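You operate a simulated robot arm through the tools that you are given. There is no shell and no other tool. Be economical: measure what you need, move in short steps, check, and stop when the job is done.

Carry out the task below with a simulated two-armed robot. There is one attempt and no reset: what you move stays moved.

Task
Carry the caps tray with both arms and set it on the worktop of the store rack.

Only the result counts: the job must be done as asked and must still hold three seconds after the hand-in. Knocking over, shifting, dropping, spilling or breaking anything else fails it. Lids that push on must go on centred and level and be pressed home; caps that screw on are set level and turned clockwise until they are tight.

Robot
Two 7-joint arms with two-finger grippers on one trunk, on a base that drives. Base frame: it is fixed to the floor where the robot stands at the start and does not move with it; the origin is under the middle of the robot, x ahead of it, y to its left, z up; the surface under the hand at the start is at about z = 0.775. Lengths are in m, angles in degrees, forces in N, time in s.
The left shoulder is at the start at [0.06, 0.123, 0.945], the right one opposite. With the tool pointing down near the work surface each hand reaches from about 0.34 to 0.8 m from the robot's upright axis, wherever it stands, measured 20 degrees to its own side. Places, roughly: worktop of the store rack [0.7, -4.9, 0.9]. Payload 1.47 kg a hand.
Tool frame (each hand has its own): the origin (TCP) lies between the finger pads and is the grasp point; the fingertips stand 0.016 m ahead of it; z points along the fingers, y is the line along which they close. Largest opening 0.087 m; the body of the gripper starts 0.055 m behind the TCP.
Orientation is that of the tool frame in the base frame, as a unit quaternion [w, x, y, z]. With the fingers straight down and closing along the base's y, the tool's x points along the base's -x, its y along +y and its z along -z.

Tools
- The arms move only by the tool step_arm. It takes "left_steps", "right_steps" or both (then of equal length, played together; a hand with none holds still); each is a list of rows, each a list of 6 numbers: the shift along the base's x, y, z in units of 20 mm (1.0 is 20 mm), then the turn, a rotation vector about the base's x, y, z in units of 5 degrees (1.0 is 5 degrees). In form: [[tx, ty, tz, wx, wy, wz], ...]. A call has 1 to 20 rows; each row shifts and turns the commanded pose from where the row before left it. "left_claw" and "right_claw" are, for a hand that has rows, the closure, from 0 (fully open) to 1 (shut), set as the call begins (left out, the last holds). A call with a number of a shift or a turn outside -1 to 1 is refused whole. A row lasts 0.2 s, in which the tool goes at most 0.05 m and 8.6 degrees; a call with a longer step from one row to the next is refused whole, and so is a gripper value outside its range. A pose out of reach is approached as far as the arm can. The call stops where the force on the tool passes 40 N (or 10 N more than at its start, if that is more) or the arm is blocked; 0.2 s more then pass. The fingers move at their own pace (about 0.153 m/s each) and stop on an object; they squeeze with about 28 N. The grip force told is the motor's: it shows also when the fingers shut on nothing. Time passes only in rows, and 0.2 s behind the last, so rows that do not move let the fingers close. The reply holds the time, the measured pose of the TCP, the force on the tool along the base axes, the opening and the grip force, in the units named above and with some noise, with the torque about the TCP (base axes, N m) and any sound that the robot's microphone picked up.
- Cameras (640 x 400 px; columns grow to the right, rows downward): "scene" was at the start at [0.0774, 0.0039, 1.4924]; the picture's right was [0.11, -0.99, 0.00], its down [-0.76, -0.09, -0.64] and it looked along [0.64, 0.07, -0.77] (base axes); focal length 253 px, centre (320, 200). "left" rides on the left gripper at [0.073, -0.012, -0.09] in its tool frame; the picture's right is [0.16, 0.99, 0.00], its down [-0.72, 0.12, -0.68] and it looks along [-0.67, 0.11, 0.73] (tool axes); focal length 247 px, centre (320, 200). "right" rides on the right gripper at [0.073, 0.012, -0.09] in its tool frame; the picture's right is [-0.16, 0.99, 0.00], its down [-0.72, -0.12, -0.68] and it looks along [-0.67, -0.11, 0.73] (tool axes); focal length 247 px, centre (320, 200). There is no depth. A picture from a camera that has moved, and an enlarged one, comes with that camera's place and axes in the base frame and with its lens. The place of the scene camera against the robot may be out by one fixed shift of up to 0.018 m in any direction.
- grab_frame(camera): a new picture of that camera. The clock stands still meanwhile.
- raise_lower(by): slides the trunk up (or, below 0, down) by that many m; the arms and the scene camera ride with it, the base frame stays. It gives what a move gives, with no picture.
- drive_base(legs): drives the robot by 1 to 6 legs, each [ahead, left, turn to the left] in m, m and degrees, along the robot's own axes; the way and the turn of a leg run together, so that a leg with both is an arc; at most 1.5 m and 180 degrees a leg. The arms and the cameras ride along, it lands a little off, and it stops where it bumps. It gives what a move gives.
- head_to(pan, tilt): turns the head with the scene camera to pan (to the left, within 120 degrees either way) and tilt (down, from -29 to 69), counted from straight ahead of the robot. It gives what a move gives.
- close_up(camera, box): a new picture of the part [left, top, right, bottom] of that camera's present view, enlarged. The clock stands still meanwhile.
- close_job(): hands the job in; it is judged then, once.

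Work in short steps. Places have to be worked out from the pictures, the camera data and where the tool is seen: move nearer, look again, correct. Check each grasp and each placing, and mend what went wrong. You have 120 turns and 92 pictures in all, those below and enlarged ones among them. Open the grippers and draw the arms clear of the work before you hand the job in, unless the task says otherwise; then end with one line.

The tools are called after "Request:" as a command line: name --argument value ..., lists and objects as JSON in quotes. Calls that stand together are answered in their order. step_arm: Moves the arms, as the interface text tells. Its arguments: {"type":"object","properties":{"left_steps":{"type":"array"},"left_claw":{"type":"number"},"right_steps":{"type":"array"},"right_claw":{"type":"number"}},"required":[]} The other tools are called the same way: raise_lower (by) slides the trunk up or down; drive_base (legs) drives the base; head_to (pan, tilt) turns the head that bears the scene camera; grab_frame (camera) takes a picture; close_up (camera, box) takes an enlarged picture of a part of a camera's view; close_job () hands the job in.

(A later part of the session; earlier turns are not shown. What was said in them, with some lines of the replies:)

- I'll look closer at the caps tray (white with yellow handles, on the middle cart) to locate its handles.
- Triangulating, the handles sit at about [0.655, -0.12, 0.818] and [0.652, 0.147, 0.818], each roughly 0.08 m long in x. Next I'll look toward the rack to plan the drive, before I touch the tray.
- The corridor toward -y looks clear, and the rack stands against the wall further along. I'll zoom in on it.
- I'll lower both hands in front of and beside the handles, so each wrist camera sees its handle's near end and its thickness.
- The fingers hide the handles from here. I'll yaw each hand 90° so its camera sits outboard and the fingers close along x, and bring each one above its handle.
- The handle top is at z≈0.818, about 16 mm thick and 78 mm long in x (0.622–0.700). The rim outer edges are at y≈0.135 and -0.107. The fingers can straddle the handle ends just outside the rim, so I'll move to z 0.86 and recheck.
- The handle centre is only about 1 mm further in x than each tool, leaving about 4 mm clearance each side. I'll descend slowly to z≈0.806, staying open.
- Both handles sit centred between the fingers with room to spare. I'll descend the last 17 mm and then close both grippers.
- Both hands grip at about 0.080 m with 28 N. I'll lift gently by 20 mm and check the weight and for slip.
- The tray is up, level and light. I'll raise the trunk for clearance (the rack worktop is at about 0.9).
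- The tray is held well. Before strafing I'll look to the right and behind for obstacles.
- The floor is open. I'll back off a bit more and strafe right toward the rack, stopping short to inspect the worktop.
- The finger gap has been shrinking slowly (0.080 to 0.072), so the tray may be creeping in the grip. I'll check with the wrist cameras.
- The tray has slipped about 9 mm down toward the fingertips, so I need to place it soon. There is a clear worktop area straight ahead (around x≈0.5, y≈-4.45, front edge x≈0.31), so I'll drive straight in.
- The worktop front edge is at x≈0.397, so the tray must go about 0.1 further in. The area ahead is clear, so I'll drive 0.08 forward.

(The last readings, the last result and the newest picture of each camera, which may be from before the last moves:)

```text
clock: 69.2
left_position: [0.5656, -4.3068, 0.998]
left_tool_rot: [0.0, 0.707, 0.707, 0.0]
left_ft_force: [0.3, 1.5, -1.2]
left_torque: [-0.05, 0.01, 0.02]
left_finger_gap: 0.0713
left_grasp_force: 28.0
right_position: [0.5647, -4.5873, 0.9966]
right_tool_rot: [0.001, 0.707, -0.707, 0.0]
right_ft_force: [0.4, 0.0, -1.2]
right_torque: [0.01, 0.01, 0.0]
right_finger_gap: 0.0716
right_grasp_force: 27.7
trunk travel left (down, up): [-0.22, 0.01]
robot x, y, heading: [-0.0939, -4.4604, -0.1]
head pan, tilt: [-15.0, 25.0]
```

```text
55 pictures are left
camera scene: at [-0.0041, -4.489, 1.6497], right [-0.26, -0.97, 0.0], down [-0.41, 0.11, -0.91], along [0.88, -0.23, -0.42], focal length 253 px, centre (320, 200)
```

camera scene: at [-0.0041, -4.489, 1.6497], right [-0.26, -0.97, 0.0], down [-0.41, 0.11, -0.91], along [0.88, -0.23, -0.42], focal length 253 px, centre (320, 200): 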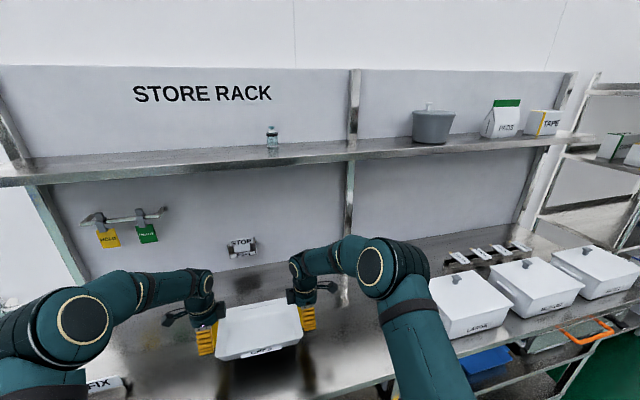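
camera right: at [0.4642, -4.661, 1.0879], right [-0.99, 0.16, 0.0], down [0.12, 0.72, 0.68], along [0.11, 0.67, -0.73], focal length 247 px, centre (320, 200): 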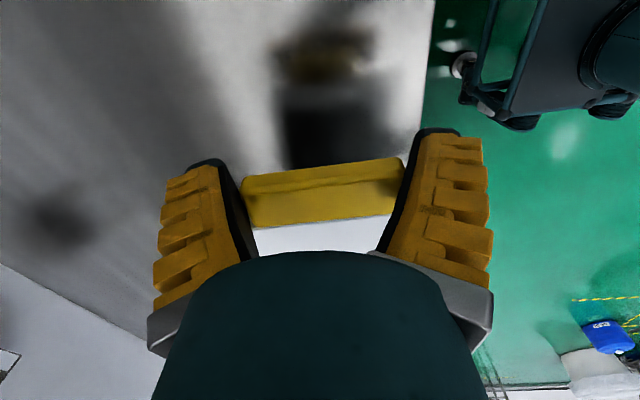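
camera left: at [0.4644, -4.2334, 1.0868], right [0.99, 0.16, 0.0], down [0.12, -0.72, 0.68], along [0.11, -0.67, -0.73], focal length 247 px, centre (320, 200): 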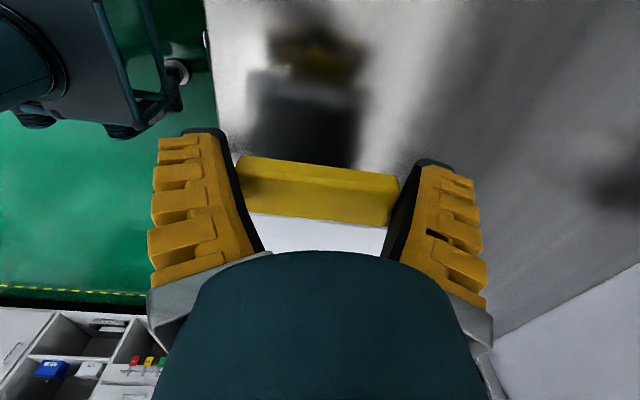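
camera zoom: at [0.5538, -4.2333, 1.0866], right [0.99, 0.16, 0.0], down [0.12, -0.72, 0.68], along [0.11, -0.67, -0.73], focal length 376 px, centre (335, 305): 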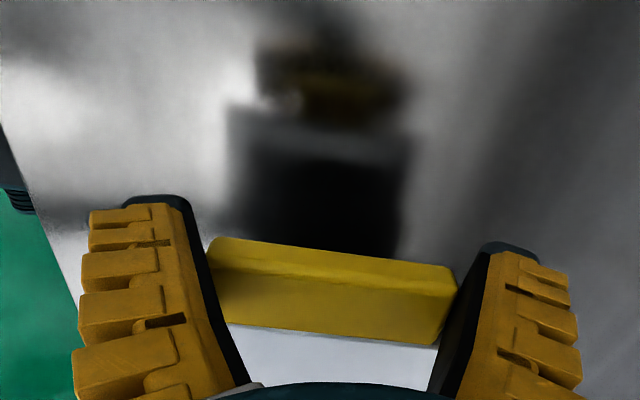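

The tray now spans x≈0.49–0.64, well on the worktop and clear of everything. I'll lower it, slowing down near contact.

Request:
step_arm --left_steps '[[0, 0, -0.5, 0, 0, 0], [0, 0, -0.5, 0, 0, 0], [0, 0, -0.5, 0, 0, 0], [0, 0, -0.4, 0, 0, 0], [0, 0, -0.2, 0, 0, 0]]' --right_steps '[[0, 0, -0.5, 0, 0, 0], [0, 0, -0.5, 0, 0, 0], [0, 0, -0.5, 0, 0, 0], [0, 0, -0.4, 0, 0, 0], [0, 0, -0.2, 0, 0, 0]]'

Request:
close_up --camera "left" --box '[100, 0, 520, 262]'

```text
clock: 70.4
left_position: [0.5647, -4.3063, 0.9565]
left_tool_rot: [0.0, 0.707, 0.707, -0.001]
left_ft_force: [0.3, -0.4, -2.0]
left_torque: [0.08, 0.01, -0.03]
left_finger_gap: 0.0706
left_grasp_force: 28.0
right_position: [0.5634, -4.5886, 0.9556]
right_tool_rot: [0.0, 0.707, -0.707, 0.0]
right_ft_force: [0.8, -0.3, -1.0]
right_torque: [0.01, -0.04, -0.09]
right_finger_gap: 0.0712
right_grasp_force: 28.2
trunk travel left (down, up): [-0.22, 0.01]
robot x, y, heading: [-0.0958, -4.4591, -0.3]
head pan, tilt: [-15.0, 25.0]
```

```text
1.52 times, centred on (310, 131) of left
camera zoom: at [0.553, -4.2332, 1.0448], right [0.99, 0.16, 0.0], down [0.12, -0.72, 0.68], along [0.11, -0.67, -0.73], focal length 376 px, centre (335, 305)
```

zoom: 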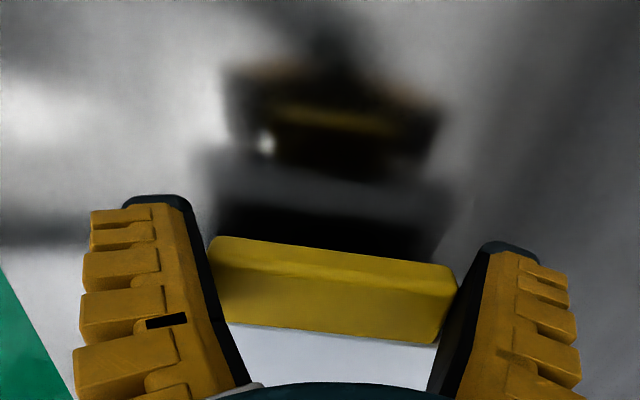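

There's no contact yet. I'll continue in 2 mm steps.

Request:
step_arm --left_steps '[[0, 0, -0.1, 0, 0, 0], [0, 0, -0.1, 0, 0, 0], [0, 0, -0.1, 0, 0, 0], [0, 0, -0.1, 0, 0, 0], [0, 0, -0.1, 0, 0, 0]]' --right_steps '[[0, 0, -0.1, 0, 0, 0], [0, 0, -0.1, 0, 0, 0], [0, 0, -0.1, 0, 0, 0], [0, 0, -0.1, 0, 0, 0], [0, 0, -0.1, 0, 0, 0]]'

```text
clock: 71.6
left_position: [0.5631, -4.3063, 0.9482]
left_tool_rot: [0.0, 0.708, 0.707, 0.0]
left_ft_force: [-1.3, 0.0, 0.9]
left_torque: [0.03, -0.06, -0.01]
left_finger_gap: 0.0001
left_grasp_force: 10.6
right_position: [0.5623, -4.5887, 0.9492]
right_tool_rot: [0.002, -0.707, 0.707, 0.0]
right_ft_force: [-0.1, -0.4, -0.1]
right_torque: [0.01, -0.05, 0.01]
right_finger_gap: 0.0
right_grasp_force: 9.6
trunk travel left (down, up): [-0.22, 0.01]
robot x, y, heading: [-0.0963, -4.4602, -0.1]
head pan, tilt: [-15.0, 25.0]
```

Both grippers snapped shut, so the fingers came off the handles as the tray touched down. I'll look before moving.

Request:
grab_frame --camera "scene"

Request:
grab_frame --camera "left"

Request:
grab_frame --camera "right"

```text
53 pictures are left
camera scene: at [-0.0088, -4.4892, 1.6502], right [-0.26, -0.97, 0.0], down [-0.41, 0.11, -0.91], along [0.88, -0.23, -0.42], focal length 253 px, centre (320, 200)
```

scene: 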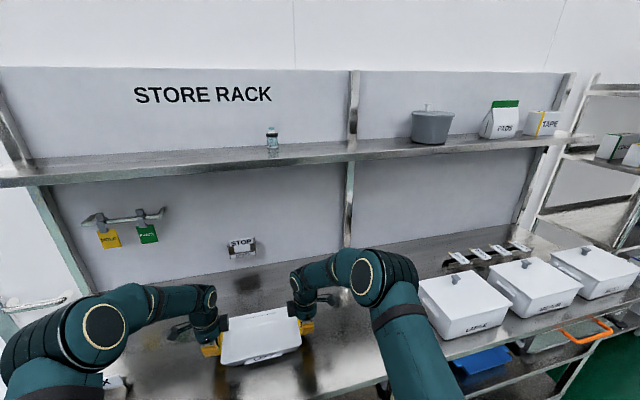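

```text
52 pictures are left
camera left: at [0.5508, -4.2338, 1.0364], right [0.99, 0.16, 0.0], down [0.11, -0.72, 0.68], along [0.11, -0.67, -0.73], focal length 247 px, centre (320, 200)
```

left: 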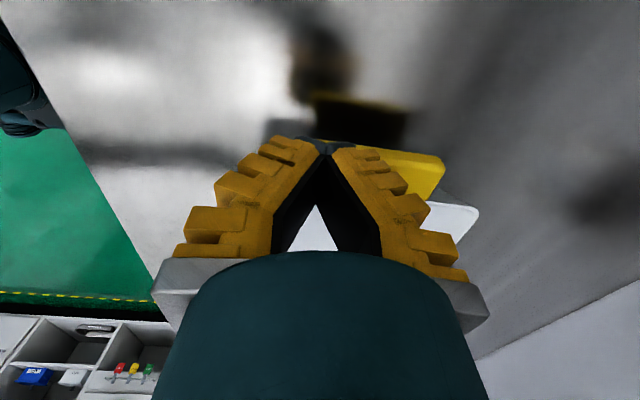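

```text
51 pictures are left
camera right: at [0.551, -4.6606, 1.0383], right [-0.99, 0.16, 0.0], down [0.11, 0.72, 0.68], along [0.11, 0.67, -0.73], focal length 247 px, centre (320, 200)
```

right: 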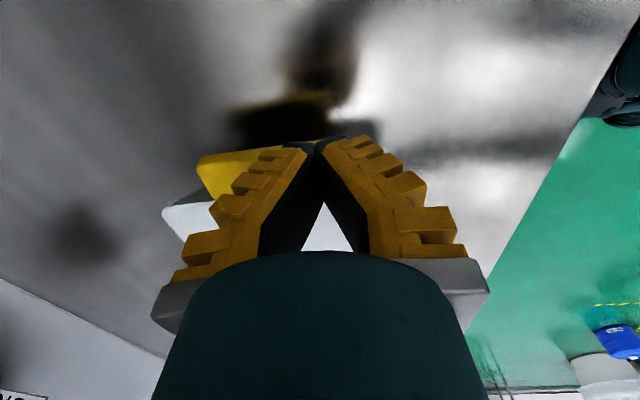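

The tray seems to be on the worktop, pushed a bit further back. I'll lift the hands straight up, then open and inspect.

Request:
step_arm --left_steps '[[0, 0, 0.5, 0, 0, 0], [0, 0, 0.7, 0, 0, 0], [0, 0, 0.8, 0, 0, 0], [0, 0, 0.8, 0, 0, 0]]' --right_steps '[[0, 0, 0.5, 0, 0, 0], [0, 0, 0.7, 0, 0, 0], [0, 0, 0.8, 0, 0, 0], [0, 0, 0.8, 0, 0, 0]]'

Request:
step_arm --left_steps '[[-0.3, 0.3, 0.5, 0, 0, 0], [-0.3, 0.3, 0.5, 0, 0, 0], [-0.3, 0.3, 0, 0, 0, 0]]' --right_steps '[[-0.3, -0.3, 0.5, 0, 0, 0], [-0.3, -0.3, 0.5, 0, 0, 0], [-0.3, -0.3, 0, 0, 0, 0]]' --left_claw 0 --right_claw 0

Request:
drive_base --legs '[[-0.3, 0, 0]]'

Request:
grab_frame --camera "scene"

Request:
close_up --camera "scene" --box '[160, 180, 380, 318]'

```text
clock: 72.6
left_position: [0.5639, -4.3062, 1.0022]
left_tool_rot: [0.0, 0.708, 0.706, -0.001]
left_ft_force: [-0.7, -0.2, -0.1]
left_torque: [0.02, 0.02, 0.0]
left_finger_gap: 0.0001
left_grasp_force: 28.2
right_position: [0.5647, -4.5878, 1.0022]
right_tool_rot: [0.0, -0.706, 0.708, 0.0]
right_ft_force: [0.6, 0.5, 0.1]
right_torque: [0.02, 0.0, 0.03]
right_finger_gap: 0.0001
right_grasp_force: 27.4
trunk travel left (down, up): [-0.22, 0.01]
robot x, y, heading: [-0.0933, -4.4613, 0.2]
head pan, tilt: [-15.0, 25.0]
```

```text
clock: 73.4
left_position: [0.5471, -4.2875, 1.0215]
left_tool_rot: [-0.001, 0.707, 0.707, 0.001]
left_ft_force: [-0.6, -0.6, -0.3]
left_torque: [-0.01, 0.0, 0.03]
left_finger_gap: 0.087
left_grasp_force: 0.1
right_position: [0.5462, -4.6067, 1.0237]
right_tool_rot: [-0.001, 0.708, -0.707, -0.001]
right_ft_force: [-0.1, -0.8, -0.9]
right_torque: [0.03, 0.05, 0.02]
right_finger_gap: 0.087
right_grasp_force: 0.0
trunk travel left (down, up): [-0.22, 0.01]
robot x, y, heading: [-0.0971, -4.4626, 0.1]
head pan, tilt: [-15.0, 25.0]
```

```text
clock: 75.4
left_position: [0.2472, -4.2879, 1.0225]
left_tool_rot: [0.0, 0.708, 0.706, 0.0]
left_ft_force: [-1.1, 0.0, -0.1]
left_torque: [0.0, 0.0, -0.05]
left_finger_gap: 0.0872
left_grasp_force: 0.1
right_position: [0.2467, -4.6062, 1.0212]
right_tool_rot: [0.0, -0.707, 0.707, 0.0]
right_ft_force: [-1.1, -0.4, 0.9]
right_torque: [0.02, 0.02, 0.0]
right_finger_gap: 0.0869
right_grasp_force: 0.1
trunk travel left (down, up): [-0.22, 0.01]
robot x, y, heading: [-0.3943, -4.4604, -0.1]
head pan, tilt: [-15.0, 25.0]
```

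```text
50 pictures are left
camera scene: at [-0.3062, -4.4888, 1.6498], right [-0.26, -0.97, 0.0], down [-0.41, 0.11, -0.91], along [0.88, -0.24, -0.42], focal length 253 px, centre (320, 200)
```

scene: 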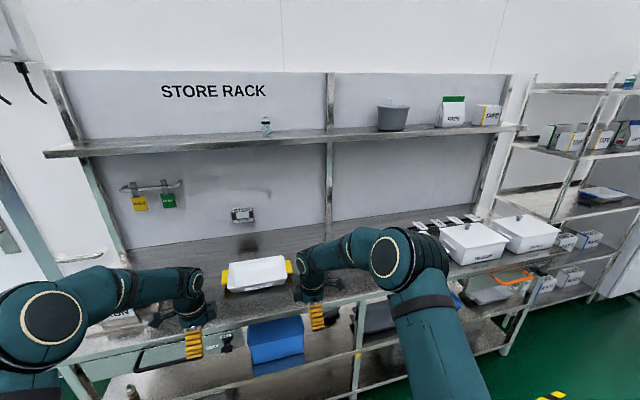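

```text
2.90 times, centred on (270, 249) of scene
camera zoom: at [-0.3062, -4.4888, 1.6498], right [-0.26, -0.97, 0.0], down [-0.41, 0.11, -0.91], along [0.88, -0.24, -0.42], focal length 732 px, centre (465, 58)
```

zoom: 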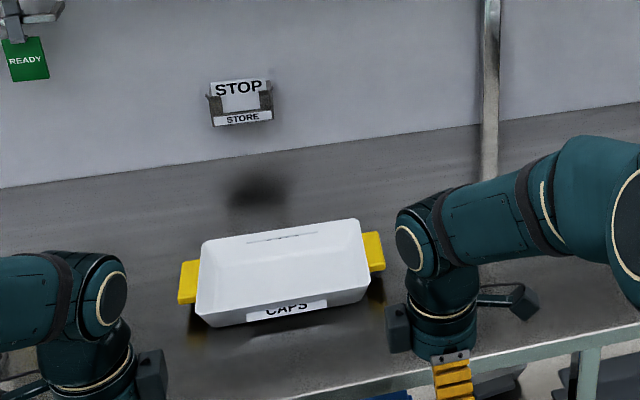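

The tray sits upright and level on the worktop, well clear of the edge. I'll back off further and do one last check that nothing else was disturbed.

Request:
drive_base --legs '[[-0.4, 0, 0]]'

Request:
grab_frame --camera "scene"

```text
clock: 77.9
left_position: [-0.1506, -4.2849, 1.0219]
left_tool_rot: [0.0, 0.705, 0.709, 0.0]
left_ft_force: [-0.4, 0.6, 0.4]
left_torque: [-0.01, -0.01, -0.02]
left_finger_gap: 0.0872
left_grasp_force: 0.0
right_position: [-0.1504, -4.6037, 1.0211]
right_tool_rot: [0.0, 0.709, -0.705, 0.0]
right_ft_force: [-1.1, -0.1, -0.5]
right_torque: [0.02, 0.02, -0.01]
right_finger_gap: 0.0869
right_grasp_force: 0.2
trunk travel left (down, up): [-0.22, 0.01]
robot x, y, heading: [-0.7909, -4.4597, 0.3]
head pan, tilt: [-15.0, 25.0]
```

```text
48 pictures are left
camera scene: at [-0.7018, -4.489, 1.6498], right [-0.25, -0.97, 0.0], down [-0.41, 0.11, -0.91], along [0.88, -0.23, -0.42], focal length 253 px, centre (320, 200)
```

scene: 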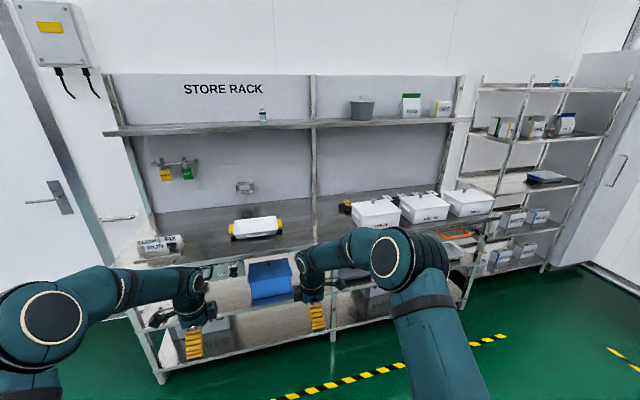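

The other items on the rack look the same as before, the tray is in place, the grippers are open and the arms are clear. I'm handing in the job.

Request:
close_job

```text
The job is handed in.
```

The caps tray was carried with both arms and now stands upright on the store rack worktop; it slipped in the grip on the way, and the fingers came off the handles as it touched down, leaving it slightly further back.
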